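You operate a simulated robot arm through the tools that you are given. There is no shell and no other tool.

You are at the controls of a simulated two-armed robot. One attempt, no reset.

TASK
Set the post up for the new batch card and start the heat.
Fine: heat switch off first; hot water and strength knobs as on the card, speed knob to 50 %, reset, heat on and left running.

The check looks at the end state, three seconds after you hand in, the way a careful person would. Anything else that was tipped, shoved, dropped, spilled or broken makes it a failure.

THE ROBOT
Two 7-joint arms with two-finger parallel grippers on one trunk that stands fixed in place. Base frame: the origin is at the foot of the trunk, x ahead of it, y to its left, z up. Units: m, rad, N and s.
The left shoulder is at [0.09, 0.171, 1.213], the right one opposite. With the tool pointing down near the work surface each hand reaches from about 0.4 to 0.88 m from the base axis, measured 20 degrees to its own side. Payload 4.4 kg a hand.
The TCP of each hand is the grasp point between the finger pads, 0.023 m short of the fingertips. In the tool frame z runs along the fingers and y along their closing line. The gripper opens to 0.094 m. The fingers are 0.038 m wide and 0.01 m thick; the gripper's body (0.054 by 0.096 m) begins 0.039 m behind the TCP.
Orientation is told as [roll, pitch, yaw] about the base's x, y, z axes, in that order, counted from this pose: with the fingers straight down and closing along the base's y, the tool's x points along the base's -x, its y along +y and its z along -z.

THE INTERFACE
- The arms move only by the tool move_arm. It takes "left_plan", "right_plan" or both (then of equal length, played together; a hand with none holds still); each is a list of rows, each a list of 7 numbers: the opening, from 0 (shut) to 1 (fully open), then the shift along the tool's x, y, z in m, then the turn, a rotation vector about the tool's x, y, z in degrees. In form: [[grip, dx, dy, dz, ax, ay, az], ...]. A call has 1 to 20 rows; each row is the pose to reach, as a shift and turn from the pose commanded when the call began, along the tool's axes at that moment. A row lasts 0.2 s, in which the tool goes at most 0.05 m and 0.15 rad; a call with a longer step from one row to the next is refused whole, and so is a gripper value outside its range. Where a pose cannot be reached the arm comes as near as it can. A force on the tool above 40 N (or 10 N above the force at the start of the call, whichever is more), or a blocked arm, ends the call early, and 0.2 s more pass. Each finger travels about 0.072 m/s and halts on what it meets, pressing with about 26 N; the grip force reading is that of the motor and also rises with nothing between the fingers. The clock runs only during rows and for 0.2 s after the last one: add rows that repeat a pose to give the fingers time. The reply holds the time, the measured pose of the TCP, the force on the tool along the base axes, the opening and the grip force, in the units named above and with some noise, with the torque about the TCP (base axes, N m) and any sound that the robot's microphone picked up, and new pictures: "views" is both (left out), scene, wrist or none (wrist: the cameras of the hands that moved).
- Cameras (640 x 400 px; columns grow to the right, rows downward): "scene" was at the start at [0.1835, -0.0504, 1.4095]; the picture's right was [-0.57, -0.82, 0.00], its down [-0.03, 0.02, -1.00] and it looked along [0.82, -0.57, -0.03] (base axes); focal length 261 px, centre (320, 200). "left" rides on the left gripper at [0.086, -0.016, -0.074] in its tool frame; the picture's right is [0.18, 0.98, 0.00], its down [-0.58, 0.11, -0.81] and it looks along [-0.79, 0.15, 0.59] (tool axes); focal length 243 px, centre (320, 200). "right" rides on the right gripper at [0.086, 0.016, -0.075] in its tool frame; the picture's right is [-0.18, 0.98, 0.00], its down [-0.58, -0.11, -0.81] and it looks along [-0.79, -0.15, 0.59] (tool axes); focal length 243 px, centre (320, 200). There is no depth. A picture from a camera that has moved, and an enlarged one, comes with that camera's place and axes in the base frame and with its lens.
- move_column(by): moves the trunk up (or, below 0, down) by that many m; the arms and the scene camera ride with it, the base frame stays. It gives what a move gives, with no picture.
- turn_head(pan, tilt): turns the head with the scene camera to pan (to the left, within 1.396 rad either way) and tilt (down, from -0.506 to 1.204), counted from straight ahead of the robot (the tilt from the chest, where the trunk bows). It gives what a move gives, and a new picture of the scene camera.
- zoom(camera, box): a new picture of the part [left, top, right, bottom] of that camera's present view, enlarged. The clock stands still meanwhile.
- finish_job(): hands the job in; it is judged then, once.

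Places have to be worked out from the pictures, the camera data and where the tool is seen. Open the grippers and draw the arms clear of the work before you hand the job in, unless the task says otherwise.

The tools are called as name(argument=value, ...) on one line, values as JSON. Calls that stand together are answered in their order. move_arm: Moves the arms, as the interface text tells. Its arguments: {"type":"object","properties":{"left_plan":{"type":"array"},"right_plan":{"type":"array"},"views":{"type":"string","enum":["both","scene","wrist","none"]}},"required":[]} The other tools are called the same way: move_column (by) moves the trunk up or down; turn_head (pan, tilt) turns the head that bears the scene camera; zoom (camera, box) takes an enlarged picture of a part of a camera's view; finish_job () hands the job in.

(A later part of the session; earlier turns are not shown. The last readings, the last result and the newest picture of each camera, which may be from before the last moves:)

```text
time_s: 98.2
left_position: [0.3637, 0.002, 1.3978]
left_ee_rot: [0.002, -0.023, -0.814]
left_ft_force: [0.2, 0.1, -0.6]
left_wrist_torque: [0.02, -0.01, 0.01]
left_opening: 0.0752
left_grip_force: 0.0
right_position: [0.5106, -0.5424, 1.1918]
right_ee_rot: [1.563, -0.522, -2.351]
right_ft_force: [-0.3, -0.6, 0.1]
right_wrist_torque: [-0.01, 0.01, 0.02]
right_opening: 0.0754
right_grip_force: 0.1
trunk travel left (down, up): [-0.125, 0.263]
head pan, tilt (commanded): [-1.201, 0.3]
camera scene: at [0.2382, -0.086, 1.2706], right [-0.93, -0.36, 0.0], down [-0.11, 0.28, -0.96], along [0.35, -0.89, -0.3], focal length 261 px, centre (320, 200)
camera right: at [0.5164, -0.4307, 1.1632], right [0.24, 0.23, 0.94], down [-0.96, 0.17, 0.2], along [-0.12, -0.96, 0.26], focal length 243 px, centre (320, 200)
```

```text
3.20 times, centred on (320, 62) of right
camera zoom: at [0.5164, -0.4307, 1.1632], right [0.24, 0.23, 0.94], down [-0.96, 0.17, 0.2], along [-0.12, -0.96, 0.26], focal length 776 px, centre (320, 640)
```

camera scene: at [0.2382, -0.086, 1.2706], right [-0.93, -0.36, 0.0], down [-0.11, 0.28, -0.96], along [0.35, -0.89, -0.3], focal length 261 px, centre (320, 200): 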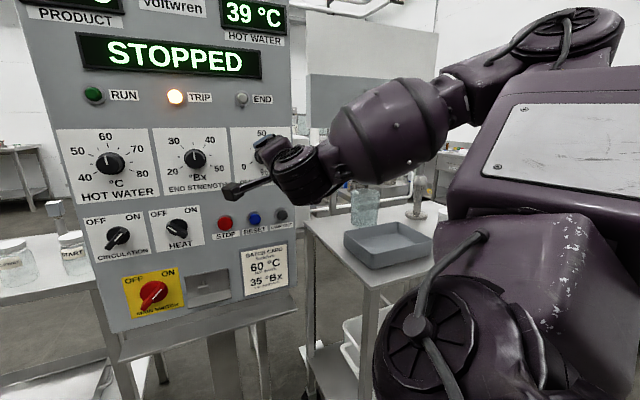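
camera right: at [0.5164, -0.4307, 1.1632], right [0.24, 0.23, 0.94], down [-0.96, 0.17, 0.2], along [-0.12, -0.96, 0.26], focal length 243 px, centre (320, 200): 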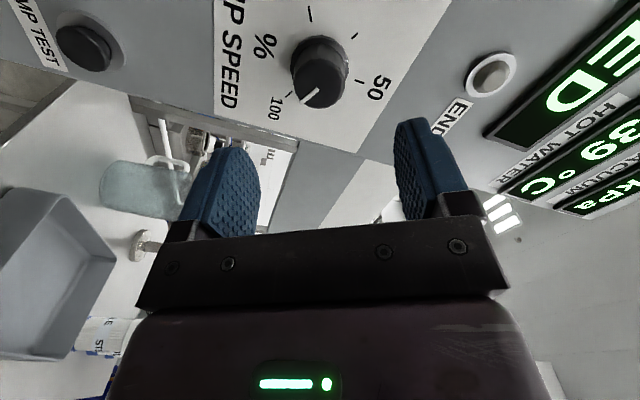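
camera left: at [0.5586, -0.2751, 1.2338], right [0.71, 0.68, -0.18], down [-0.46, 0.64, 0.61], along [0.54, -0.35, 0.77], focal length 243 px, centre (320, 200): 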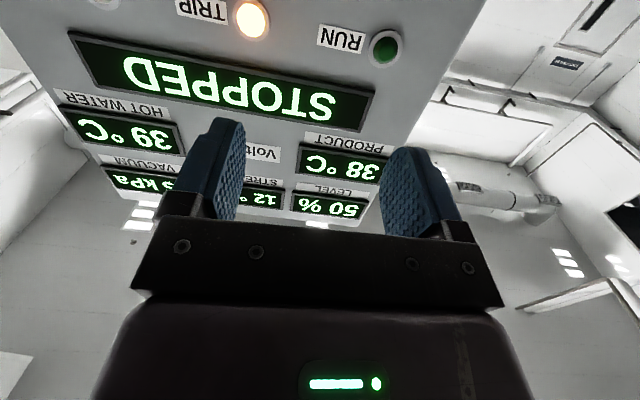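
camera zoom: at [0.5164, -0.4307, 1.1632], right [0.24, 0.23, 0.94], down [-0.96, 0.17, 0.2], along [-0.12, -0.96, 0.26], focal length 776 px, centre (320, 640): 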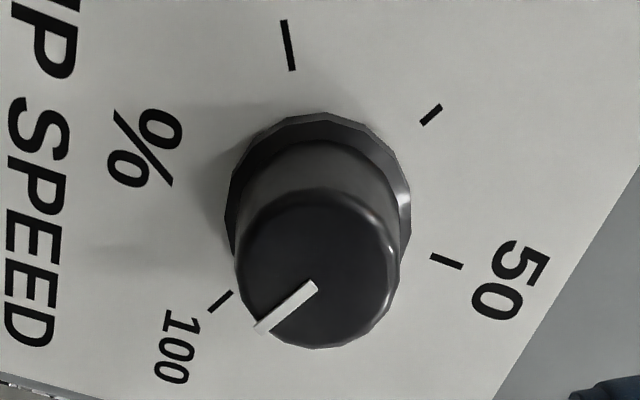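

The knob is aligned to within about 1 mm and the pointer is at 100. I'll move in 78 mm and close on it.

move_arm(right_plan=[[0.8, 0, 0, 0.016, 0, 0, 0], [0.8, 0, 0, 0.032, 0, 0, 0], [0.8, 0, 0, 0.048, 0, 0, 0], [0.8, 0, 0, 0.064, 0, 0, 0], [0.8, 0, 0, 0.078, 0, 0, 0], [0.8, 0, 0, 0.078, 0, 0, 0], [0.5, 0, 0, 0.078, 0, 0, 0], [0.2, 0, 0, 0.078, 0, 0, 0], [0.2, 0, 0, 0.078, 0, 0, 0], [0.2, 0, 0, 0.078, 0, 0, 0]], views="wrist")

```text
time_s: 100.1
left_position: [0.3637, 0.0001, 1.3978]
left_ee_rot: [0.0, -0.023, -0.815]
left_ft_force: [0.0, -0.3, 0.3]
left_wrist_torque: [-0.01, 0.02, 0.04]
left_opening: 0.075
left_grip_force: 0.1
right_position: [0.5753, -0.5878, 1.183]
right_ee_rot: [1.532, -0.528, -2.349]
right_ft_force: [-12.6, -9.4, -17.6]
right_wrist_torque: [0.23, -0.08, -0.89]
right_opening: 0.0392
right_grip_force: 22.7
right hand out of reach, approached as far as the arm can: row 1, 2, 3, 4, 5, 6, 7, 8, 9
trunk travel left (down, up): [-0.125, 0.263]
head pan, tilt (commanded): [-1.201, 0.3]
stopped in row 9 (right hand): the force on the tool passed its limit at 46 N (the readings are from after the stop); the commanded pose is now the measured one
camera right: at [0.5818, -0.4754, 1.1562], right [0.26, 0.21, 0.94], down [-0.96, 0.18, 0.22], along [-0.13, -0.96, 0.25], focal length 243 px, centre (320, 200)
```

right: 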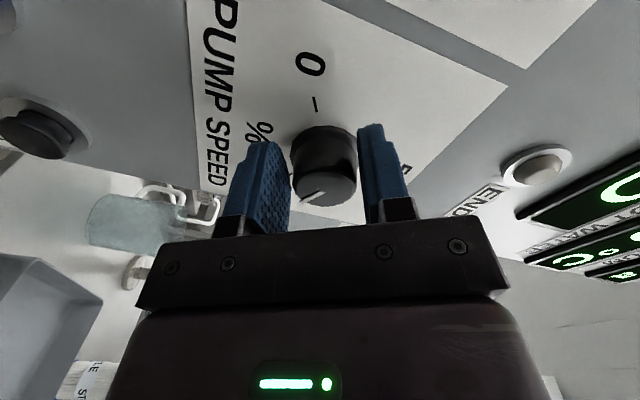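

The arm drifted off-centre on the way in, and closing built up force. I'll open straight away and back out.

move_arm(right_plan=[[0.5, 0, 0, 0, 0, 0, 0], [0.8, 0, 0, 0, 0, 0, 0], [0.8, 0, 0, 0, 0, 0, 0], [0.8, 0, 0, -0.015, 0, 0, 0], [0.8, 0, 0, -0.035, 0, 0, 0], [0.8, 0, 0, -0.06, 0, 0, 0], [0.8, 0, 0, -0.06, 0, 0, 0]], views="both")

```text
time_s: 101.7
left_position: [0.3634, 0.0019, 1.3987]
left_ee_rot: [0.002, -0.022, -0.815]
left_ft_force: [0.2, 0.3, -0.1]
left_wrist_torque: [-0.02, -0.02, 0.0]
left_opening: 0.0752
left_grip_force: 0.0
right_position: [0.5354, -0.5405, 1.1877]
right_ee_rot: [1.542, -0.527, -2.349]
right_ft_force: [0.4, -0.5, 0.4]
right_wrist_torque: [0.01, 0.01, 0.01]
right_opening: 0.075
right_grip_force: 0.0
trunk travel left (down, up): [-0.125, 0.263]
head pan, tilt (commanded): [-1.201, 0.3]
camera scene: at [0.2385, -0.0862, 1.2704], right [-0.93, -0.36, 0.0], down [-0.11, 0.28, -0.96], along [0.35, -0.89, -0.3], focal length 261 px, centre (320, 200)
camera right: at [0.5415, -0.4279, 1.1604], right [0.25, 0.22, 0.94], down [-0.96, 0.18, 0.22], along [-0.12, -0.96, 0.26], focal length 243 px, centre (320, 200)
```

scene: 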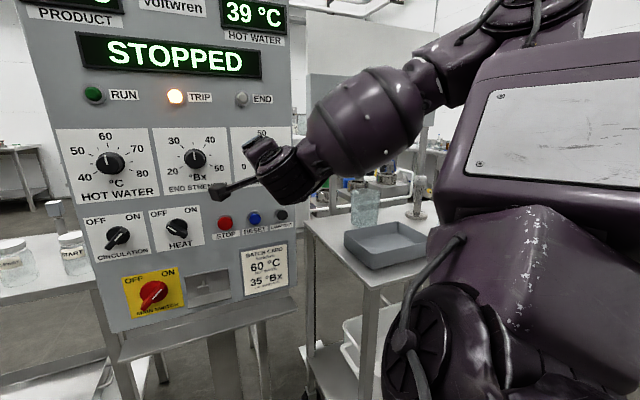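
right: 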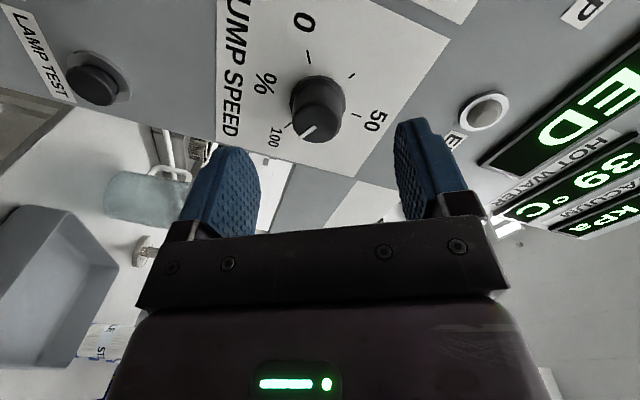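

The right hand is clear of the knob again. I'll return it to the centred stand-off, level it, and roll to 0° to see whether the approach works at another roll angle.

move_arm(right_plan=[[0.8, -0.005, -0.002, -0.01, -0.14, -0.13, -7.5], [0.8, -0.01, -0.004, -0.0155, -0.29, -0.27, -15], [0.8, -0.014, -0.006, -0.0155, -0.43, -0.4, -22.5], [0.8, -0.018, -0.0077, -0.0155, -0.57, -0.53, -30], [0.8, -0.018, -0.0077, -0.0155, -0.71, -0.66, -37.5], [0.8, -0.018, -0.0077, -0.0155, -0.86, -0.8, -45], [0.8, -0.018, -0.0077, -0.0155, -1, -0.93, -52.5], [0.8, -0.018, -0.0077, -0.0155, -1.14, -1.06, -60], [0.8, -0.018, -0.0077, -0.0155, -1.14, -1.06, -60]], views="wrist")

```text
time_s: 103.7
left_position: [0.3633, 0.0018, 1.3975]
left_ee_rot: [0.003, -0.024, -0.816]
left_ft_force: [-0.1, 0.6, -0.6]
left_wrist_torque: [-0.01, 0.02, 0.02]
left_opening: 0.0751
left_grip_force: 0.1
right_position: [0.5153, -0.5358, 1.1904]
right_ee_rot: [-2.056, -1.566, 1.271]
right_ft_force: [0.2, -0.5, 0.0]
right_wrist_torque: [0.04, 0.01, -0.01]
right_opening: 0.0752
right_grip_force: 0.2
right hand out of reach, approached as far as the arm can: row 7, 8, 9
trunk travel left (down, up): [-0.125, 0.263]
head pan, tilt (commanded): [-1.201, 0.3]
camera right: at [0.4746, -0.4717, 1.1042], right [0.69, 0.7, 0.18], down [-0.65, 0.5, 0.58], along [0.31, -0.52, 0.79], focal length 243 px, centre (320, 200)
```

right: 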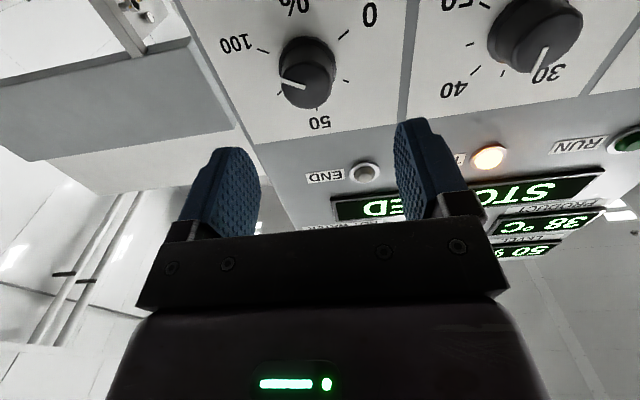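

At roll 0° the hand is within 1 cm of centre. I'll test moving forward and slightly right from here.

move_arm(right_plan=[[0.8, 0, -0.002, 0.012, 0, 0, 0], [0.8, 0, -0.005, 0.024, 0, 0, 0], [0.8, 0, -0.008, 0.036, 0, 0, 0], [0.8, 0, -0.0115, 0.045, 0, 0, 0], [0.8, 0, -0.0115, 0.045, 0, 0, 0]], views="wrist")

```text
time_s: 104.9
left_position: [0.361, 0.0027, 1.3998]
left_ee_rot: [0.001, -0.024, -0.816]
left_ft_force: [-1.0, -1.1, -0.5]
left_wrist_torque: [-0.03, 0.0, 0.01]
left_opening: 0.0752
left_grip_force: 0.2
right_position: [0.5393, -0.5609, 1.2055]
right_ee_rot: [-2.838, -1.57, 2.052]
right_ft_force: [-0.8, -0.1, -0.2]
right_wrist_torque: [0.03, 0.01, 0.01]
right_opening: 0.0752
right_grip_force: 0.0
right hand out of reach, approached as far as the arm can: row 1, 2, 3, 4, 5
trunk travel left (down, up): [-0.125, 0.263]
head pan, tilt (commanded): [-1.201, 0.3]
camera right: at [0.4975, -0.498, 1.1201], right [0.69, 0.7, 0.18], down [-0.65, 0.49, 0.58], along [0.31, -0.52, 0.79], focal length 243 px, centre (320, 200)
```

right: 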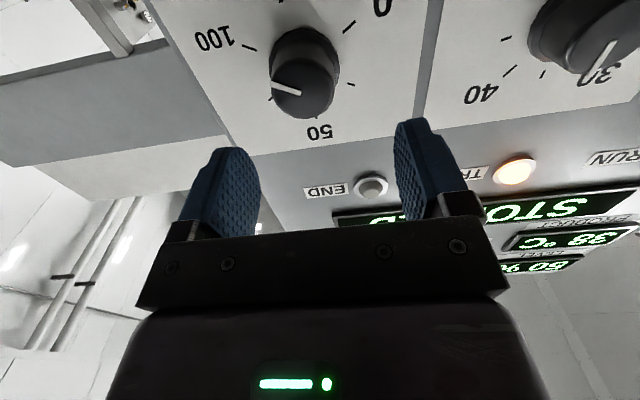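

The arm drifts up and stays ~1 cm left, so this posture is at its limit. From the lower posture near RESET it reached the stand-off cleanly, so I'll drop back down there and come up again.

move_arm(right_plan=[[0.8, 0, 0.003, -0.02, 0, 0, 0], [0.8, 0.015, 0.006, -0.04, 0, 1, 0], [0.8, 0.035, 0.01, -0.05, 0, 2, 0], [0.8, 0.058, 0.0137, -0.05, 0, 4, 0], [0.8, 0.08, 0.0137, -0.05, 0, 6, 0], [0.8, 0.102, 0.0137, -0.05, 0, 8, 0], [0.8, 0.124, 0.0137, -0.05, 0, 10, 0], [0.8, 0.146, 0.0137, -0.05, 0, 12, 0], [0.8, 0.165, 0.0137, -0.05, 0, 14, 0], [0.8, 0.165, 0.0137, -0.05, 0, 14, 0]], views="both")

```text
time_s: 107.1
left_position: [0.3626, 0.001, 1.3991]
left_ee_rot: [0.001, -0.025, -0.815]
left_ft_force: [0.4, 0.0, -1.1]
left_wrist_torque: [0.0, -0.02, -0.02]
left_opening: 0.0753
left_grip_force: 0.1
right_position: [0.5215, -0.5099, 1.0454]
right_ee_rot: [-0.01, -1.326, -0.777]
right_ft_force: [0.6, 0.9, -0.8]
right_wrist_torque: [-0.04, -0.04, 0.02]
right_opening: 0.0752
right_grip_force: 0.0
right hand out of reach, approached as far as the arm can: row 3, 4, 5, 6, 7, 8, 9, 10
trunk travel left (down, up): [-0.125, 0.263]
head pan, tilt (commanded): [-1.201, 0.3]
camera scene: at [0.2378, -0.086, 1.2708], right [-0.93, -0.36, 0.0], down [-0.11, 0.28, -0.96], along [0.35, -0.89, -0.3], focal length 261 px, centre (320, 200)
camera right: at [0.4665, -0.4318, 0.9806], right [0.73, 0.66, 0.18], down [-0.53, 0.38, 0.76], along [0.44, -0.65, 0.63], focal length 243 px, centre (320, 200)
```

scene: 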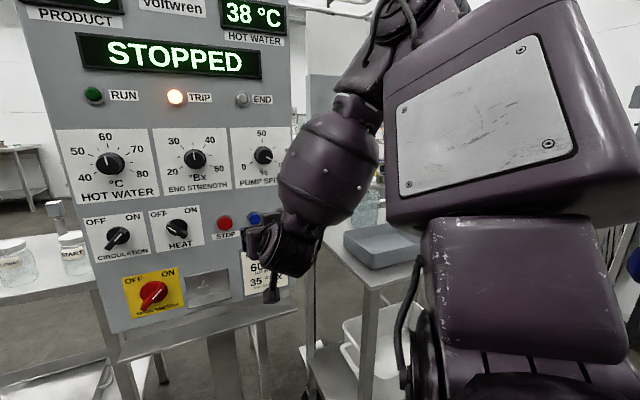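
right: 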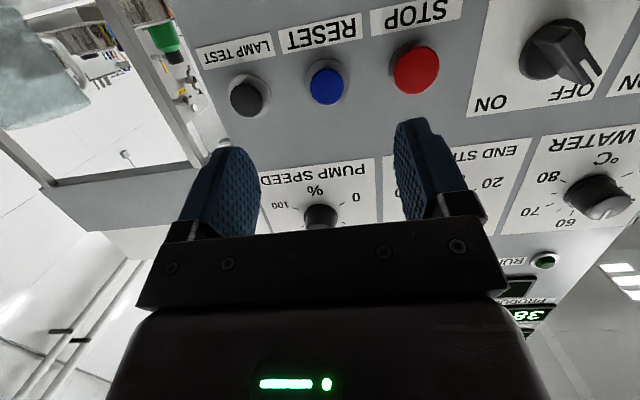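

I'll reproduce the exact low pose that worked before (12° counter-roll, slightly closer), then climb from there.

move_arm(right_plan=[[0.8, 0, 0, 0.008, 0, 0, -3], [0.8, 0, 0, 0.016, 0, 0, -6], [0.8, 0, 0, 0.024, 0, 0, -9], [0.8, 0, 0, 0.032, 0, 0, -12], [0.8, 0, 0.0007, 0.0359, 0, 0, -12]], views="none")

```text
time_s: 108.3
left_position: [0.3638, 0.0014, 1.3981]
left_ee_rot: [0.002, -0.022, -0.814]
left_ft_force: [0.1, -0.7, 0.0]
left_wrist_torque: [0.0, 0.03, -0.02]
left_opening: 0.0754
left_grip_force: 0.0
right_position: [0.5435, -0.5236, 1.0336]
right_ee_rot: [-0.658, -1.258, -0.111]
right_ft_force: [0.7, -0.5, 0.0]
right_wrist_torque: [-0.02, 0.01, 0.01]
right_opening: 0.0752
right_grip_force: 0.1
right hand out of reach, approached as far as the arm can: row 1, 2, 3, 4, 5
trunk travel left (down, up): [-0.125, 0.263]
head pan, tilt (commanded): [-1.201, 0.3]
```

Same limit, so the elbow's swing matters. I'll go back out to the right-side parking pose and repeat the entry that gave the good posture.

move_arm(right_plan=[[0.8, -0.0157, -0.0216, -0.0102, 0, 6.9, 0], [0.8, -0.0314, -0.0433, -0.0204, 0, 13.8, 0], [0.8, -0.047, -0.0649, -0.0306, 0, 20.7, 0], [0.8, -0.0627, -0.0866, -0.0408, 0, 27.6, 0], [0.8, -0.0784, -0.1082, -0.051, 0, 34.5, 0], [0.8, -0.0941, -0.1299, -0.0611, 0, 41.4, 0], [0.8, -0.1098, -0.1515, -0.0713, 0, 48.3, 0], [0.8, -0.1255, -0.1732, -0.0815, 0, 55.2, 0], [0.8, -0.1411, -0.1948, -0.0917, 0, 62.1, 0], [0.8, -0.1568, -0.2165, -0.1019, 0, 69, 0], [0.8, -0.1725, -0.2381, -0.1121, 0, 75.9, 0], [0.8, -0.1751, -0.2673, -0.0885, 0, 75.9, 0], [0.8, -0.1777, -0.2964, -0.0648, 0, 75.9, 0], [0.8, -0.1803, -0.3256, -0.0412, 0, 75.9, 0], [0.8, -0.1829, -0.3547, -0.0175, 0, 75.9, 0], [0.8, -0.1829, -0.3547, -0.0175, 0, 75.9, 0]], views="both")

```text
time_s: 111.7
left_position: [0.3635, 0.0045, 1.3982]
left_ee_rot: [0.001, -0.027, -0.815]
left_ft_force: [0.2, 0.5, -0.3]
left_wrist_torque: [-0.04, 0.0, 0.0]
left_opening: 0.0751
left_grip_force: 0.1
right_position: [0.3561, -0.7644, 1.2838]
right_ee_rot: [-0.207, -0.002, -0.738]
right_ft_force: [-0.7, 1.6, 0.6]
right_wrist_torque: [-0.03, -0.02, 0.01]
right_opening: 0.075
right_grip_force: 0.1
right hand out of reach, approached as far as the arm can: row 15, 16
trunk travel left (down, up): [-0.125, 0.263]
head pan, tilt (commanded): [-1.201, 0.3]
camera scene: at [0.2375, -0.0839, 1.2711], right [-0.93, -0.36, 0.0], down [-0.11, 0.27, -0.96], along [0.35, -0.89, -0.29], focal length 261 px, centre (320, 200)
camera right: at [0.3127, -0.6834, 1.3537], right [0.78, 0.59, -0.2], down [0.47, -0.35, 0.81], along [0.41, -0.73, -0.55], focal length 243 px, centre (320, 200)
```

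scene: 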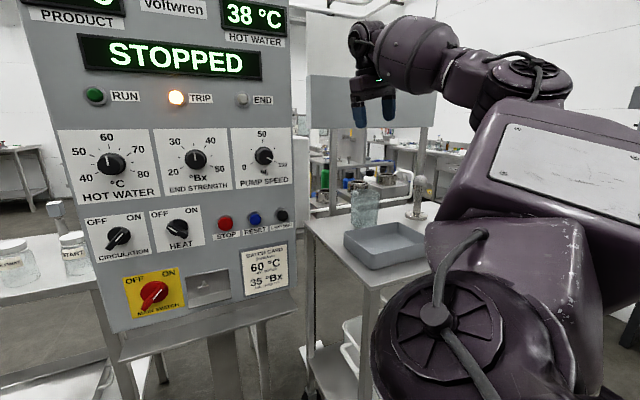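
right: 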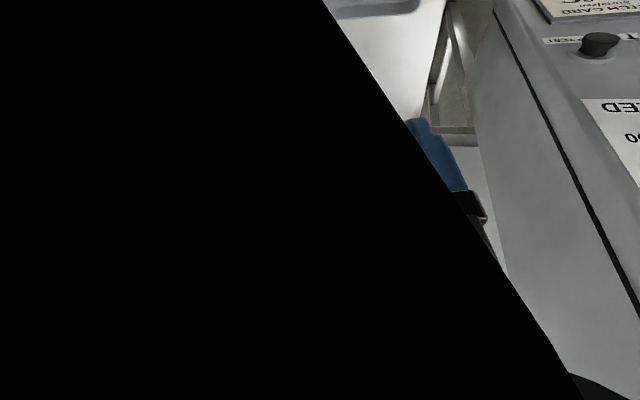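

Parked again. I'll raise the trunk back to the default height and straighten the hand, reproducing the earlier entry.

move_column(by=0.1)

move_arm(right_plan=[[0.8, 0, 0, 0, -4, 0, 1], [0.8, 0, 0, 0, -8, 0, 2], [0.8, 0, 0, 0, -11.86, 0, 2.7], [0.8, 0, 0, 0, -11.86, 0, 2.7]], views="none")

```text
time_s: 113.0
left_position: [0.3658, 0.0019, 1.4971]
left_ee_rot: [-0.001, -0.021, -0.815]
left_ft_force: [0.1, -0.1, -0.4]
left_wrist_torque: [0.02, 0.01, 0.01]
left_opening: 0.0752
left_grip_force: 0.1
right_position: [0.3586, -0.769, 1.382]
right_ee_rot: [-0.205, 0.003, -0.733]
right_ft_force: [-0.2, -0.5, 0.3]
right_wrist_torque: [-0.04, 0.02, 0.03]
right_opening: 0.0753
right_grip_force: 0.1
trunk travel left (down, up): [-0.225, 0.163]
head pan, tilt (commanded): [-1.201, 0.3]
```

```text
time_s: 114.0
left_position: [0.3641, 0.0009, 1.4981]
left_ee_rot: [0.001, -0.021, -0.816]
left_ft_force: [0.6, -2.2, -0.5]
left_wrist_torque: [0.01, 0.0, 0.02]
left_opening: 0.0754
left_grip_force: 0.1
right_position: [0.3565, -0.7685, 1.3824]
right_ee_rot: [0.003, -0.004, -0.782]
right_ft_force: [0.8, 0.1, 0.0]
right_wrist_torque: [-0.02, -0.02, -0.04]
right_opening: 0.0753
right_grip_force: 0.0
trunk travel left (down, up): [-0.225, 0.163]
head pan, tilt (commanded): [-1.201, 0.3]
```

Now repeating the same entry: fingers horizontal while moving to just off the panel's right edge.

move_arm(right_plan=[[0.8, 0.007, 0.014, 0.008, 0, -7.5, 0], [0.8, 0.014, 0.028, 0.017, 0, -15, 0], [0.8, 0.021, 0.042, 0.025, 0, -22.5, 0], [0.8, 0.028, 0.057, 0.033, 0, -30, 0], [0.8, 0.035, 0.071, 0.042, 0, -37.5, 0], [0.8, 0.042, 0.085, 0.05, 0, -45, 0], [0.8, 0.05, 0.099, 0.058, 0, -52.5, 0], [0.8, 0.057, 0.113, 0.067, 0, -60, 0], [0.8, 0.064, 0.127, 0.072, 0, -67.5, 0], [0.8, 0.071, 0.141, 0.076, 0, -75, 0], [0.8, 0.078, 0.156, 0.08, 0, -82.5, 0], [0.8, 0.0849, 0.1697, 0.08, 0, -90, 0], [0.8, 0.0849, 0.1697, 0.08, 0, -90, 0]], views="scene")

```text
time_s: 116.8
left_position: [0.3621, 0.0004, 1.4986]
left_ee_rot: [0.001, -0.024, -0.815]
left_ft_force: [0.0, 0.0, 0.3]
left_wrist_torque: [0.01, -0.02, 0.01]
left_opening: 0.0753
left_grip_force: 0.0
right_position: [0.403, -0.599, 1.3123]
right_ee_rot: [0.255, -1.54, -1.055]
right_ft_force: [-0.2, 1.1, -0.1]
right_wrist_torque: [0.02, 0.0, 0.0]
right_opening: 0.0751
right_grip_force: 0.2
right hand out of reach, approached as far as the arm can: row 12, 13
trunk travel left (down, up): [-0.225, 0.163]
head pan, tilt (commanded): [-1.201, 0.3]
camera scene: at [0.1418, -0.087, 1.3849], right [-0.93, -0.36, 0.0], down [-0.11, 0.28, -0.96], along [0.35, -0.89, -0.3], focal length 261 px, centre (320, 200)
```

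scene: 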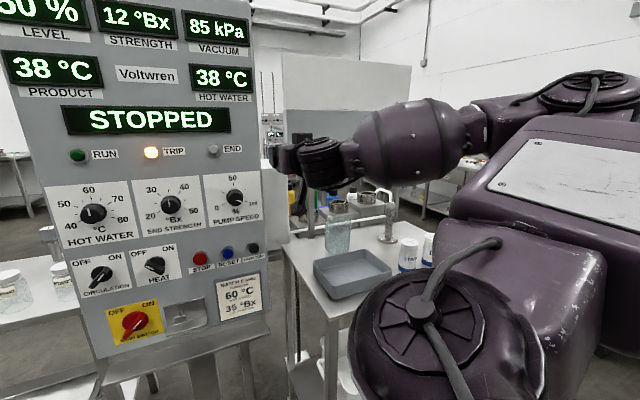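

Good posture now: elbow behind, forearm pointing at the panel, hand level. I'll move forward and left at this height first, before using the trunk to come down.

move_arm(right_plan=[[0.8, 0, 0.019, 0.012, -0.15, -0.3, 0], [0.8, 0, 0.039, 0.024, -0.3, -0.6, 0], [0.8, 0, 0.058, 0.035, -0.45, -0.9, 0], [0.8, 0, 0.078, 0.047, -0.6, -1.2, 0], [0.8, 0, 0.097, 0.058, -0.75, -1.5, 0], [0.8, 0.0008, 0.1165, 0.0701, -0.85, -1.7, 0], [0.8, 0.0008, 0.1165, 0.0701, -0.85, -1.7, 0]], views="both")

```text
time_s: 118.4
left_position: [0.364, 0.0025, 1.4982]
left_ee_rot: [0.002, -0.022, -0.814]
left_ft_force: [0.0, -0.6, 0.1]
left_wrist_torque: [0.02, 0.03, -0.04]
left_opening: 0.0754
left_grip_force: 0.1
right_position: [0.5357, -0.5638, 1.3114]
right_ee_rot: [3.084, -1.539, 2.432]
right_ft_force: [-0.3, -0.3, -0.3]
right_wrist_torque: [-0.01, 0.02, 0.01]
right_opening: 0.0754
right_grip_force: 0.1
right hand out of reach, approached as far as the arm can: row 1, 2, 3, 4
trunk travel left (down, up): [-0.225, 0.163]
head pan, tilt (commanded): [-1.201, 0.3]
camera scene: at [0.1431, -0.0862, 1.3847], right [-0.93, -0.36, 0.0], down [-0.11, 0.28, -0.96], along [0.35, -0.89, -0.3], focal length 261 px, centre (320, 200)
camera right: at [0.4962, -0.5026, 1.2226], right [0.68, 0.71, 0.19], down [-0.67, 0.49, 0.55], along [0.3, -0.5, 0.81], focal length 243 px, centre (320, 200)
```

scene: 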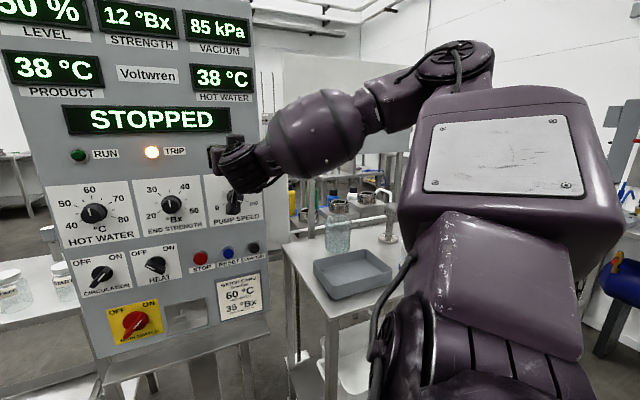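
right: 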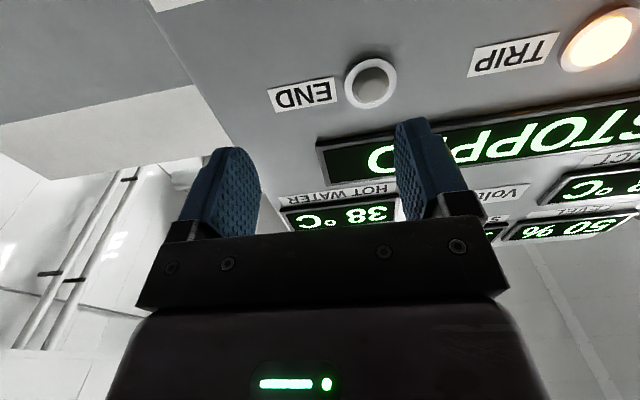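

Excellent: at this height the hand is right above the speed knob, 8 cm off the panel, with no warnings at the end. I'll try coming straight down to knob height.

move_arm(right_plan=[[0.8, 0.02, -0.001, 0, 0, 0.3, 0], [0.8, 0.04, -0.002, 0, 0, 0.6, 0], [0.8, 0.06, -0.003, 0, 0, 0.9, 0], [0.8, 0.08, -0.003, 0, 0, 1.2, 0], [0.8, 0.1, -0.003, 0, 0, 1.5, 0], [0.8, 0.12, -0.003, 0, 0, 1.8, 0], [0.8, 0.12, -0.003, 0, 0, 1.8, 0]], views="both")

```text
time_s: 120.0
left_position: [0.3631, 0.0022, 1.498]
left_ee_rot: [0.001, -0.023, -0.817]
left_ft_force: [0.4, 0.4, 1.2]
left_wrist_torque: [-0.01, 0.0, 0.01]
left_opening: 0.075
left_grip_force: 0.1
right_position: [0.534, -0.5654, 1.2808]
right_ee_rot: [2.968, -1.555, 2.542]
right_ft_force: [-0.2, -0.1, 0.0]
right_wrist_torque: [0.0, -0.02, 0.0]
right_opening: 0.0751
right_grip_force: 0.1
right hand out of reach, approached as far as the arm can: row 2, 3, 4, 5, 6, 7
trunk travel left (down, up): [-0.225, 0.163]
head pan, tilt (commanded): [-1.201, 0.3]
camera scene: at [0.1422, -0.0863, 1.3848], right [-0.93, -0.36, 0.0], down [-0.11, 0.28, -0.96], along [0.35, -0.89, -0.3], focal length 261 px, centre (320, 200)
camera right: at [0.4939, -0.5026, 1.1927], right [0.68, 0.71, 0.19], down [-0.66, 0.49, 0.57], along [0.31, -0.51, 0.8], focal length 243 px, centre (320, 200)
```

scene: 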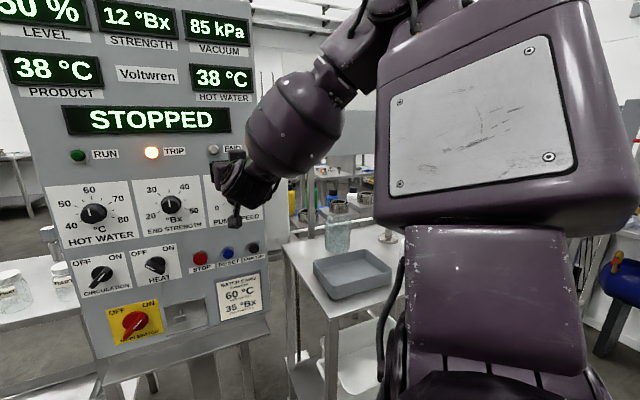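
right: 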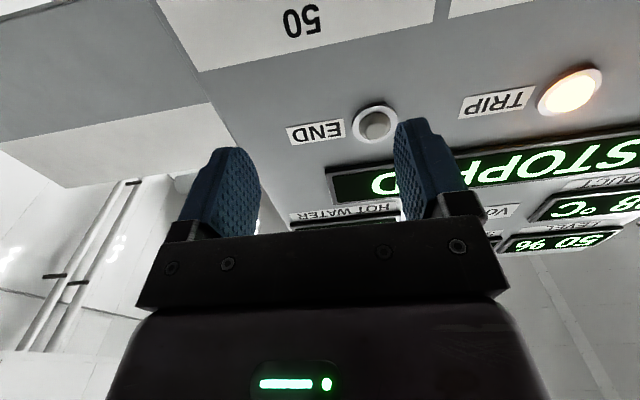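

The arm stops at about z=1.28 when held level. Pitching the tool ~20° downward lowers the fingertips relative to the wrist and still lets the pads close on the knob sideways, so I'll tilt and descend again.

move_arm(right_plan=[[0.8, -0.01, 0, 0, 0, 3.5, 0], [0.8, -0.02, 0, -0.005, 0, 7, 0], [0.8, -0.02, 0, -0.01, 0, 10.5, 0], [0.8, -0.02, 0, -0.015, 0, 14, 0], [0.8, -0.02, 0, -0.02, 0, 17.5, 0], [0.8, -0.02, 0, -0.02, 0, 21, 0], [0.8, 0, 0, -0.02, 0, 21, 0], [0.8, 0.02, 0, -0.02, 0, 21, 0], [0.8, 0.04, 0, -0.02, 0, 21, 0], [0.8, 0.06, 0, -0.02, 0, 21, 0], [0.8, 0.08, 0, -0.02, 0, 21, 0], [0.8, 0.08, 0, -0.02, 0, 21, 0]], views="both")

```text
time_s: 122.6
left_position: [0.363, 0.0026, 1.498]
left_ee_rot: [0.001, -0.025, -0.814]
left_ft_force: [0.6, 0.1, 0.3]
left_wrist_torque: [0.01, 0.01, -0.02]
left_opening: 0.0751
left_grip_force: 0.2
right_position: [0.5264, -0.5501, 1.2013]
right_ee_rot: [0.006, -1.206, -0.77]
right_ft_force: [-0.5, 0.4, -0.4]
right_wrist_torque: [-0.03, -0.01, 0.02]
right_opening: 0.075
right_grip_force: 0.0
trunk travel left (down, up): [-0.225, 0.163]
head pan, tilt (commanded): [-1.201, 0.3]
camera scene: at [0.1421, -0.0854, 1.385], right [-0.93, -0.36, 0.0], down [-0.11, 0.28, -0.96], along [0.35, -0.89, -0.3], focal length 261 px, centre (320, 200)
camera right: at [0.4642, -0.4688, 1.1489], right [0.73, 0.66, 0.17], down [-0.47, 0.3, 0.83], along [0.5, -0.69, 0.53], focal length 243 px, centre (320, 200)
```

scene: 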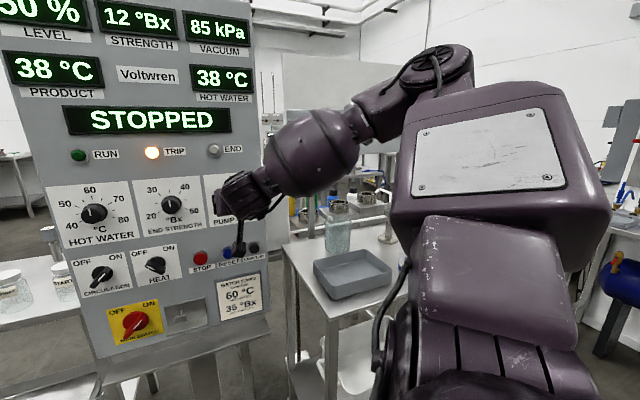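
right: 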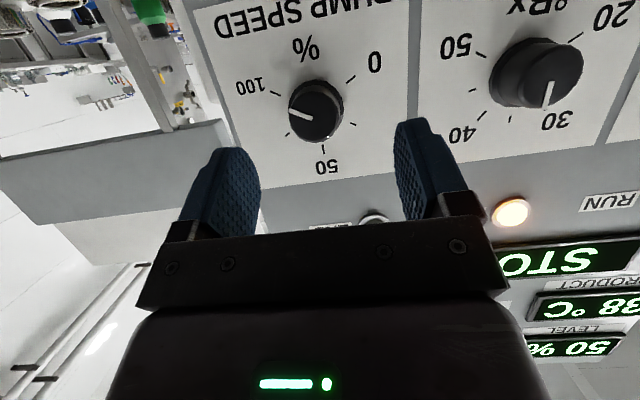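

The tilt solved it: the hand is at knob height with no reach warnings at all. I'll zoom to align on the knob axis.

zoom(camera="right", box=[220, 45, 420, 170])

```text
3.20 times, centred on (320, 108) of right
camera zoom: at [0.4642, -0.4688, 1.1489], right [0.73, 0.66, 0.17], down [-0.47, 0.3, 0.83], along [0.5, -0.69, 0.53], focal length 776 px, centre (320, 496)
```

zoom: 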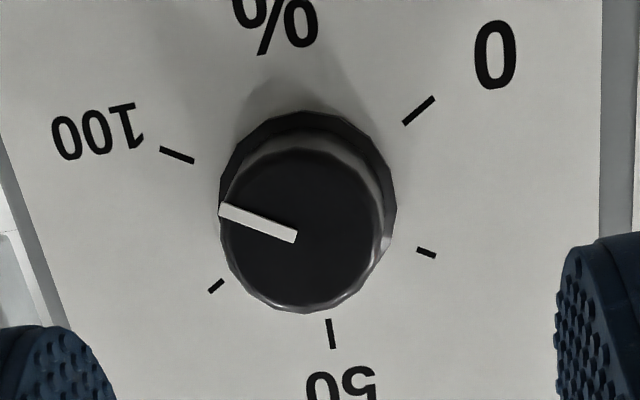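

The tick marks place the knob about 9 mm right and 13 mm below the current axis, matching my panel map. I'll shift onto its axis, fix 1.2° of yaw, and pre-roll 40° clockwise about the knob axis, still at stand-off.

move_arm(right_plan=[[0.8, 0.006, -0.0042, 0.002, 0.6, 0, 0.2], [0.8, 0.0121, -0.0085, 0.0045, 1.17, 0, 0.45], [0.8, 0.0121, -0.0085, 0.0045, -1.2, 0, 6.7], [0.8, 0.0121, -0.0085, 0.0045, -3.6, 0, 12.9], [0.8, 0.0121, -0.0085, 0.0045, -6, 0, 19.1], [0.8, 0.0121, -0.0085, 0.0045, -8.4, 0, 25.3], [0.8, 0.0121, -0.0085, 0.0045, -10.8, 0, 31.6], [0.8, 0.0121, -0.0085, 0.0045, -13.1, 0, 37.8], [0.8, 0.0121, -0.0085, 0.0045, -13.1, 0, 37.8]], views="wrist")

zoom(camera="right", box=[220, 45, 420, 170])

```text
time_s: 124.6
left_position: [0.3637, 0.0024, 1.498]
left_ee_rot: [0.0, -0.022, -0.814]
left_ft_force: [-0.7, -0.3, 0.0]
left_wrist_torque: [-0.01, -0.01, 0.04]
left_opening: 0.075
left_grip_force: 0.0
right_position: [0.521, -0.5561, 1.1899]
right_ee_rot: [1.147, -0.792, -1.808]
right_ft_force: [0.9, 0.8, 2.7]
right_wrist_torque: [0.07, 0.14, -0.08]
right_opening: 0.0753
right_grip_force: 0.0
right hand out of reach, approached as far as the arm can: row 8
trunk travel left (down, up): [-0.225, 0.163]
head pan, tilt (commanded): [-1.201, 0.3]
camera right: at [0.4838, -0.4511, 1.1604], right [0.51, 0.4, 0.76], down [-0.82, -0.05, 0.58], along [0.27, -0.91, 0.3], focal length 243 px, centre (320, 200)
```

right: 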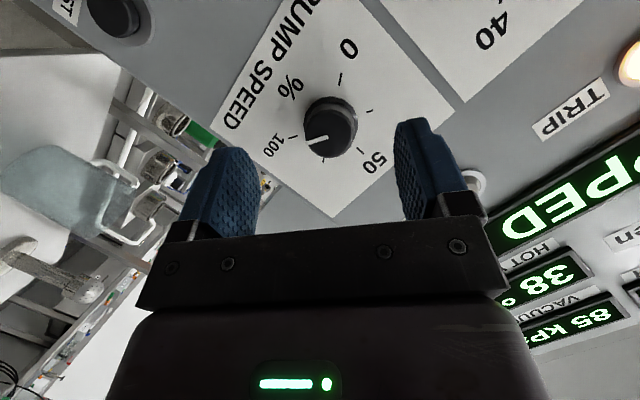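

```text
3.20 times, centred on (320, 108) of right
camera zoom: at [0.4838, -0.4511, 1.1604], right [0.51, 0.4, 0.76], down [-0.82, -0.05, 0.58], along [0.27, -0.91, 0.3], focal length 776 px, centre (320, 496)
```

zoom: 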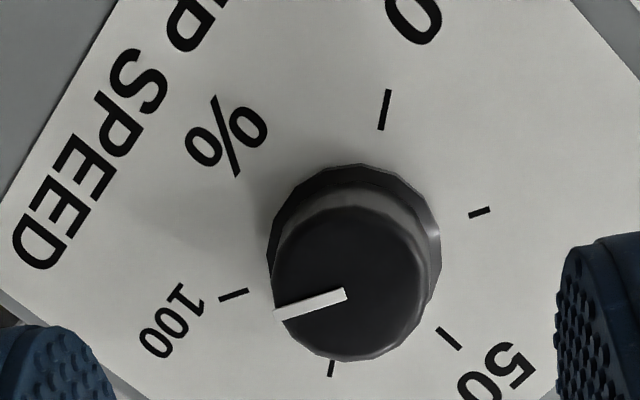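

Aligned to about 1 mm at 40° pre-roll. I'll approach straight along the knob axis, 57 mm, with the jaws open.

move_arm(right_plan=[[0.8, -0.0046, 0.0009, 0.0103, 0, 0, 0], [0.8, -0.009, 0.0011, 0.0209, 0, 0, 0], [0.8, -0.0134, 0.0012, 0.0315, 0, 0, 0], [0.8, -0.0178, 0.0014, 0.0421, 0, 0, 0], [0.8, -0.0218, 0.0015, 0.0527, 0, 0, 0], [0.8, -0.0218, 0.0015, 0.0527, 0, 0, 0]], views="wrist")

zoom(camera="right", box=[180, 60, 460, 240])

```text
time_s: 126.0
left_position: [0.3626, 0.0022, 1.4985]
left_ee_rot: [0.001, -0.025, -0.815]
left_ft_force: [0.0, 0.5, -1.0]
left_wrist_torque: [-0.01, 0.0, 0.0]
left_opening: 0.0751
left_grip_force: 0.0
right_position: [0.56, -0.5958, 1.1908]
right_ee_rot: [1.16, -0.793, -1.815]
right_ft_force: [1.5, 0.4, 0.4]
right_wrist_torque: [0.03, -0.01, -0.02]
right_opening: 0.0751
right_grip_force: 0.1
trunk travel left (down, up): [-0.225, 0.163]
head pan, tilt (commanded): [-1.201, 0.3]
camera right: at [0.5228, -0.4913, 1.1615], right [0.5, 0.4, 0.76], down [-0.82, -0.05, 0.57], along [0.27, -0.91, 0.3], focal length 243 px, centre (320, 200)
```

right: 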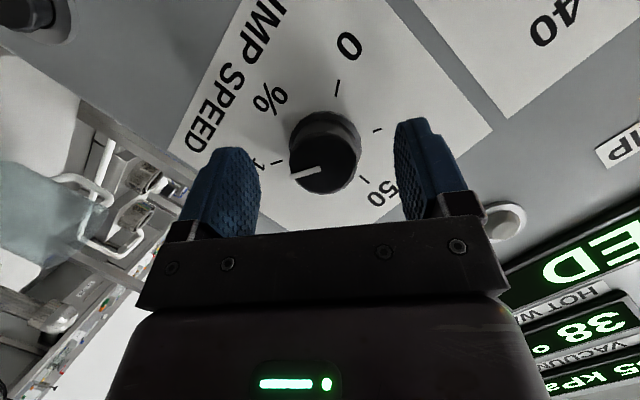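

```text
2.22 times, centred on (320, 150) of right
camera zoom: at [0.5228, -0.4913, 1.1615], right [0.5, 0.4, 0.76], down [-0.82, -0.05, 0.57], along [0.27, -0.91, 0.3], focal length 539 px, centre (320, 311)
```

zoom: 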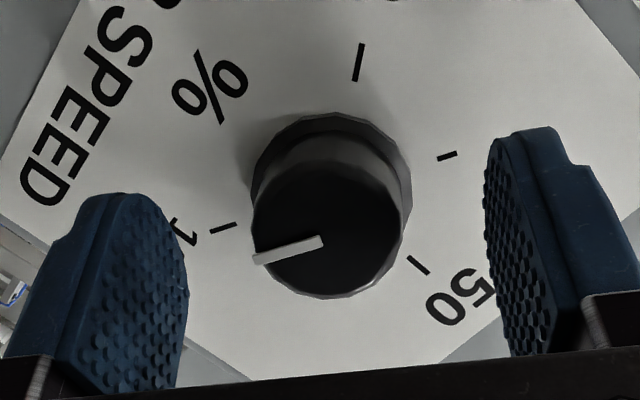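

On the axis and clear of contact. I'll go 3 mm deeper and close on the knob.

move_arm(right_plan=[[0.8, -0.0011, 0, 0.0028, 0, 0, 0], [0.6, -0.0011, 0, 0.0028, 0, 0, 0], [0.4, -0.0011, 0, 0.0028, 0, 0, 0], [0.2, -0.0011, 0, 0.0028, 0, 0, 0], [0.2, -0.0011, 0, 0.0028, 0, 0, 0], [0.2, -0.0011, 0, 0.0028, 0, 0, 0]], views="wrist")

```text
time_s: 127.4
left_position: [0.3635, 0.0025, 1.4987]
left_ee_rot: [0.002, -0.026, -0.815]
left_ft_force: [0.4, -0.8, 0.3]
left_wrist_torque: [0.01, 0.01, 0.03]
left_opening: 0.0751
left_grip_force: 0.0
right_position: [0.563, -0.5972, 1.192]
right_ee_rot: [1.16, -0.792, -1.815]
right_ft_force: [2.7, 0.1, 3.9]
right_wrist_torque: [0.17, 0.14, 0.56]
right_opening: 0.0387
right_grip_force: 45.0
trunk travel left (down, up): [-0.225, 0.163]
head pan, tilt (commanded): [-1.201, 0.3]
camera right: at [0.5254, -0.4931, 1.1621], right [0.5, 0.4, 0.76], down [-0.82, -0.05, 0.57], along [0.27, -0.91, 0.3], focal length 243 px, centre (320, 200)
```

right: 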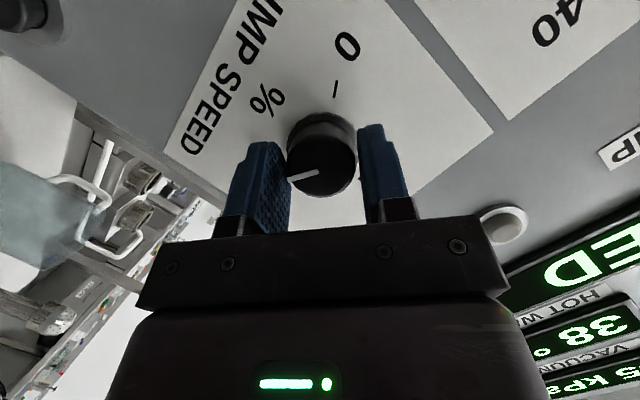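

Firm, centred grip with only ~5 N side load. I'll turn it 40° counter-clockwise about the knob axis as the first bite.

move_arm(right_plan=[[0.2, 0, 0, 0, 2.44, -0.09, -6.2], [0.2, 0, 0, 0, 4.88, -0.17, -12.4], [0.2, 0, 0, 0, 7.32, -0.26, -18.6], [0.2, 0, 0, 0, 9.76, -0.35, -24.8], [0.2, 0, 0, 0, 12.2, -0.43, -31], [0.2, 0, 0, 0, 14.64, -0.52, -37.2], [0.2, 0, 0, 0, 14.64, -0.52, -37.2]], views="wrist")

```text
time_s: 129.0
left_position: [0.3643, 0.0053, 1.4981]
left_ee_rot: [0.0, -0.023, -0.813]
left_ft_force: [-0.2, -0.4, 0.1]
left_wrist_torque: [0.01, 0.0, 0.0]
left_opening: 0.0753
left_grip_force: 0.0
right_position: [0.5645, -0.5971, 1.1912]
right_ee_rot: [-0.001, -1.205, -0.793]
right_ft_force: [10.4, 13.4, 6.9]
right_wrist_torque: [0.22, 0.19, 0.75]
right_opening: 0.0386
right_grip_force: 45.0
trunk travel left (down, up): [-0.225, 0.163]
head pan, tilt (commanded): [-1.201, 0.3]
camera right: at [0.5052, -0.5135, 1.1385], right [0.75, 0.64, 0.17], down [-0.46, 0.31, 0.83], along [0.48, -0.7, 0.53], focal length 243 px, centre (320, 200)
```

right: 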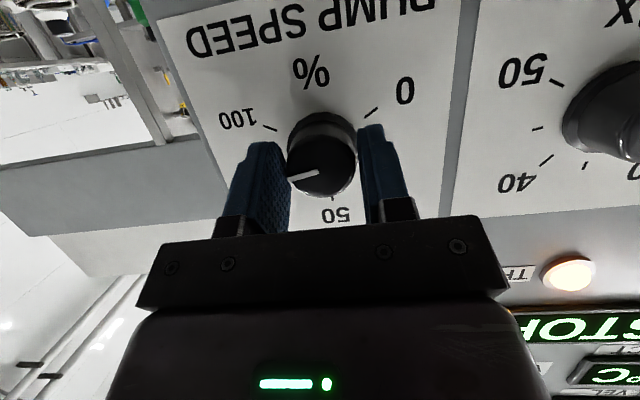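

The knob follows. There's ~17 N sideways, so I'll shift 1.5 mm left and continue another 20°.

move_arm(right_plan=[[0.2, 0, 0.0015, 0, 0, 0, 0], [0.2, 0, 0.0015, 0, 2.38, 0, -6.2], [0.2, 0, 0.0015, 0, 4.76, 0, -12.4], [0.2, 0, 0.0015, 0, 7.14, 0, -18.7], [0.2, 0, 0.0015, 0, 7.14, 0, -18.7]], views="wrist")

```text
time_s: 130.2
left_position: [0.3655, 0.0048, 1.4984]
left_ee_rot: [0.0, -0.025, -0.817]
left_ft_force: [0.9, -1.1, 0.9]
left_wrist_torque: [0.03, -0.02, -0.03]
left_opening: 0.0752
left_grip_force: 0.0
right_position: [0.5638, -0.5967, 1.1918]
right_ee_rot: [-0.794, -1.069, -0.067]
right_ft_force: [6.4, 13.3, 2.9]
right_wrist_torque: [-0.22, -0.27, 0.62]
right_opening: 0.0389
right_grip_force: 45.0
trunk travel left (down, up): [-0.225, 0.163]
head pan, tilt (commanded): [-1.201, 0.3]
camera right: at [0.4917, -0.5264, 1.1362], right [0.75, 0.64, -0.18], down [-0.25, 0.52, 0.82], along [0.62, -0.57, 0.55], focal length 243 px, centre (320, 200)
```

right: 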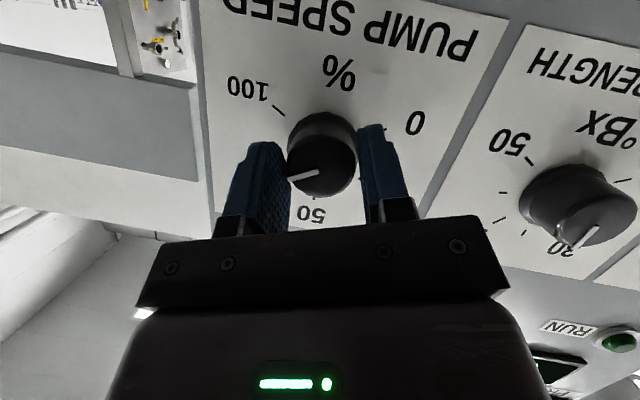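

Still no warnings. I'll continue another 20° in the same direction.

move_arm(right_plan=[[0.2, 0, 0.0005, 0, 2.4, -0.06, -6.2], [0.2, 0, 0.0005, 0, 4.8, -0.12, -12.4], [0.2, 0, 0.0005, 0, 7.2, -0.18, -18.7], [0.2, 0, 0.0005, 0, 7.2, -0.18, -18.7]], views="wrist")

```text
time_s: 131.2
left_position: [0.3635, 0.0046, 1.4979]
left_ee_rot: [0.0, -0.024, -0.816]
left_ft_force: [-0.2, 0.6, -0.8]
left_wrist_torque: [0.02, 0.0, 0.0]
left_opening: 0.0751
left_grip_force: 0.0
right_position: [0.5657, -0.5952, 1.1922]
right_ee_rot: [-1.172, -0.795, 0.244]
right_ft_force: [3.1, 17.0, 0.1]
right_wrist_torque: [-0.07, -0.06, 0.46]
right_opening: 0.0386
right_grip_force: 44.9
trunk travel left (down, up): [-0.225, 0.163]
head pan, tilt (commanded): [-1.201, 0.3]
camera right: at [0.4784, -0.5397, 1.1401], right [0.66, 0.56, -0.5], down [-0.06, 0.71, 0.7], along [0.75, -0.44, 0.5], focal length 243 px, centre (320, 200)
```

right: 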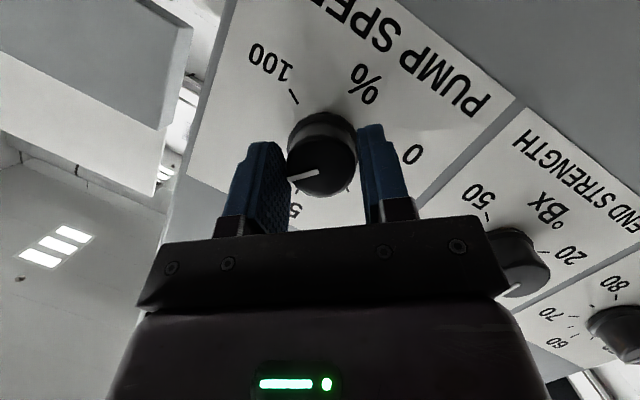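

Tracking well at 80° of turn, with 40° to go. Another 20°.

move_arm(right_plan=[[0.2, 0, 0.0005, 0, 2.4, -0.06, -6.2], [0.2, 0, 0.0005, 0, 4.8, -0.12, -12.4], [0.2, 0, 0.0005, 0, 7.2, -0.18, -18.7], [0.2, 0, 0.0005, 0, 7.2, -0.18, -18.7]], views="wrist")

```text
time_s: 132.2
left_position: [0.3626, 0.0046, 1.498]
left_ee_rot: [0.0, -0.024, -0.815]
left_ft_force: [0.2, -0.8, -0.1]
left_wrist_torque: [0.0, -0.01, -0.02]
left_opening: 0.0756
left_grip_force: 0.1
right_position: [0.5649, -0.595, 1.1913]
right_ee_rot: [-1.374, -0.486, 0.363]
right_ft_force: [-2.2, 19.8, -3.5]
right_wrist_torque: [0.1, 0.14, -0.1]
right_opening: 0.0388
right_grip_force: 45.2
trunk travel left (down, up): [-0.225, 0.163]
head pan, tilt (commanded): [-1.201, 0.3]
camera right: at [0.4669, -0.5511, 1.15], right [0.5, 0.4, -0.77], down [0.09, 0.86, 0.51], along [0.86, -0.32, 0.4], focal length 243 px, centre (320, 200)
```

right: 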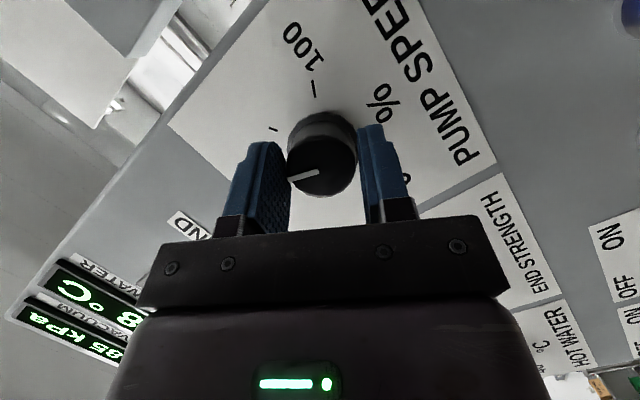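

100° done and still tracking. I'll do the last 20° and ease off the panel by 1 mm.

move_arm(right_plan=[[0.2, 0, 0.0005, -0.001, 2.4, -0.06, -6.2], [0.2, 0, 0.0005, -0.001, 4.8, -0.12, -12.4], [0.2, 0, 0.0005, -0.001, 7.2, -0.18, -18.7], [0.2, 0, 0.0005, -0.001, 7.2, -0.18, -18.7]], views="both")

zoom(camera="right", box=[250, 60, 400, 210])

```text
time_s: 132.9
left_position: [0.3611, 0.0056, 1.5]
left_ee_rot: [0.001, -0.028, -0.814]
left_ft_force: [-0.2, 0.6, 0.3]
left_wrist_torque: [0.0, 0.03, 0.02]
left_opening: 0.0753
left_grip_force: 0.0
right_position: [0.5587, -0.599, 1.187]
right_ee_rot: [-1.457, -0.327, 0.386]
right_ft_force: [-11.6, 13.2, 12.7]
right_wrist_torque: [-0.3, -0.41, 1.38]
right_opening: 0.0392
right_grip_force: 44.8
right hand out of reach, approached as far as the arm can: row 3
trunk travel left (down, up): [-0.225, 0.163]
head pan, tilt (commanded): [-1.201, 0.3]
stopped in row 3 (right hand): the force on the tool passed its limit at 48 N (the readings are from after the stop); the commanded pose is now the measured one
camera scene: at [0.1395, -0.0829, 1.3855], right [-0.93, -0.36, 0.0], down [-0.1, 0.27, -0.96], along [0.35, -0.89, -0.29], focal length 261 px, centre (320, 200)
camera right: at [0.4571, -0.5585, 1.1532], right [0.41, 0.29, -0.87], down [0.15, 0.91, 0.38], along [0.9, -0.29, 0.33], focal length 243 px, centre (320, 200)
```

scene: 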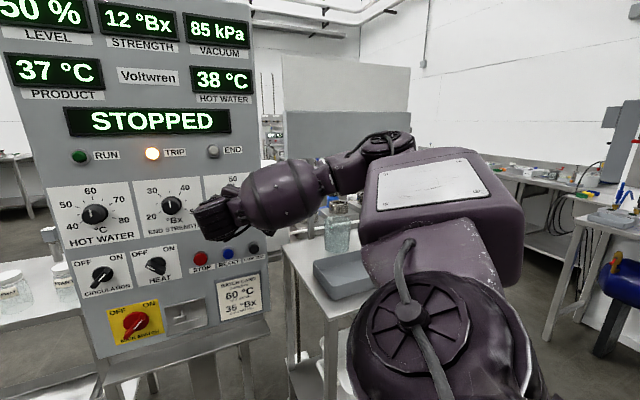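
right: 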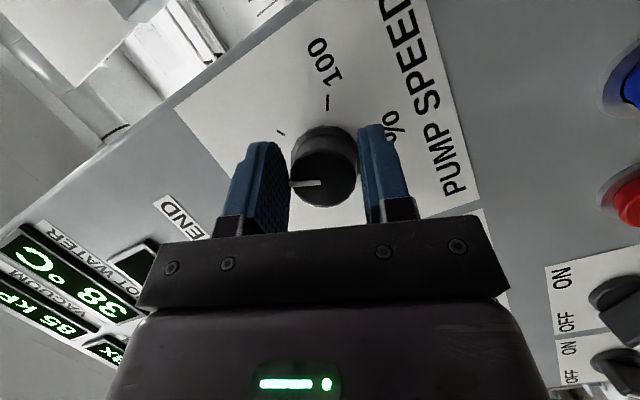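

```text
2.67 times, centred on (325, 135) of right
camera zoom: at [0.4571, -0.5585, 1.1532], right [0.41, 0.29, -0.87], down [0.15, 0.91, 0.38], along [0.9, -0.29, 0.33], focal length 647 px, centre (307, 373)
```

zoom: 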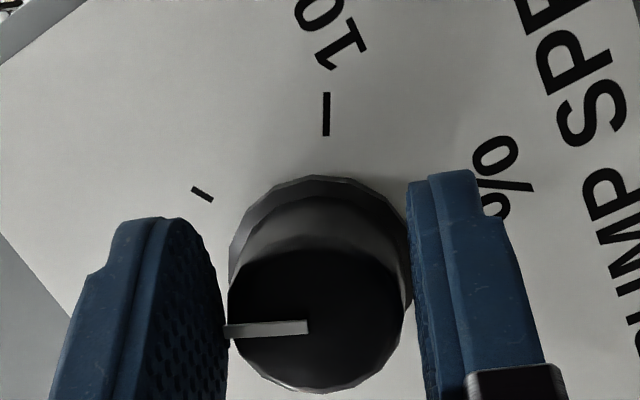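

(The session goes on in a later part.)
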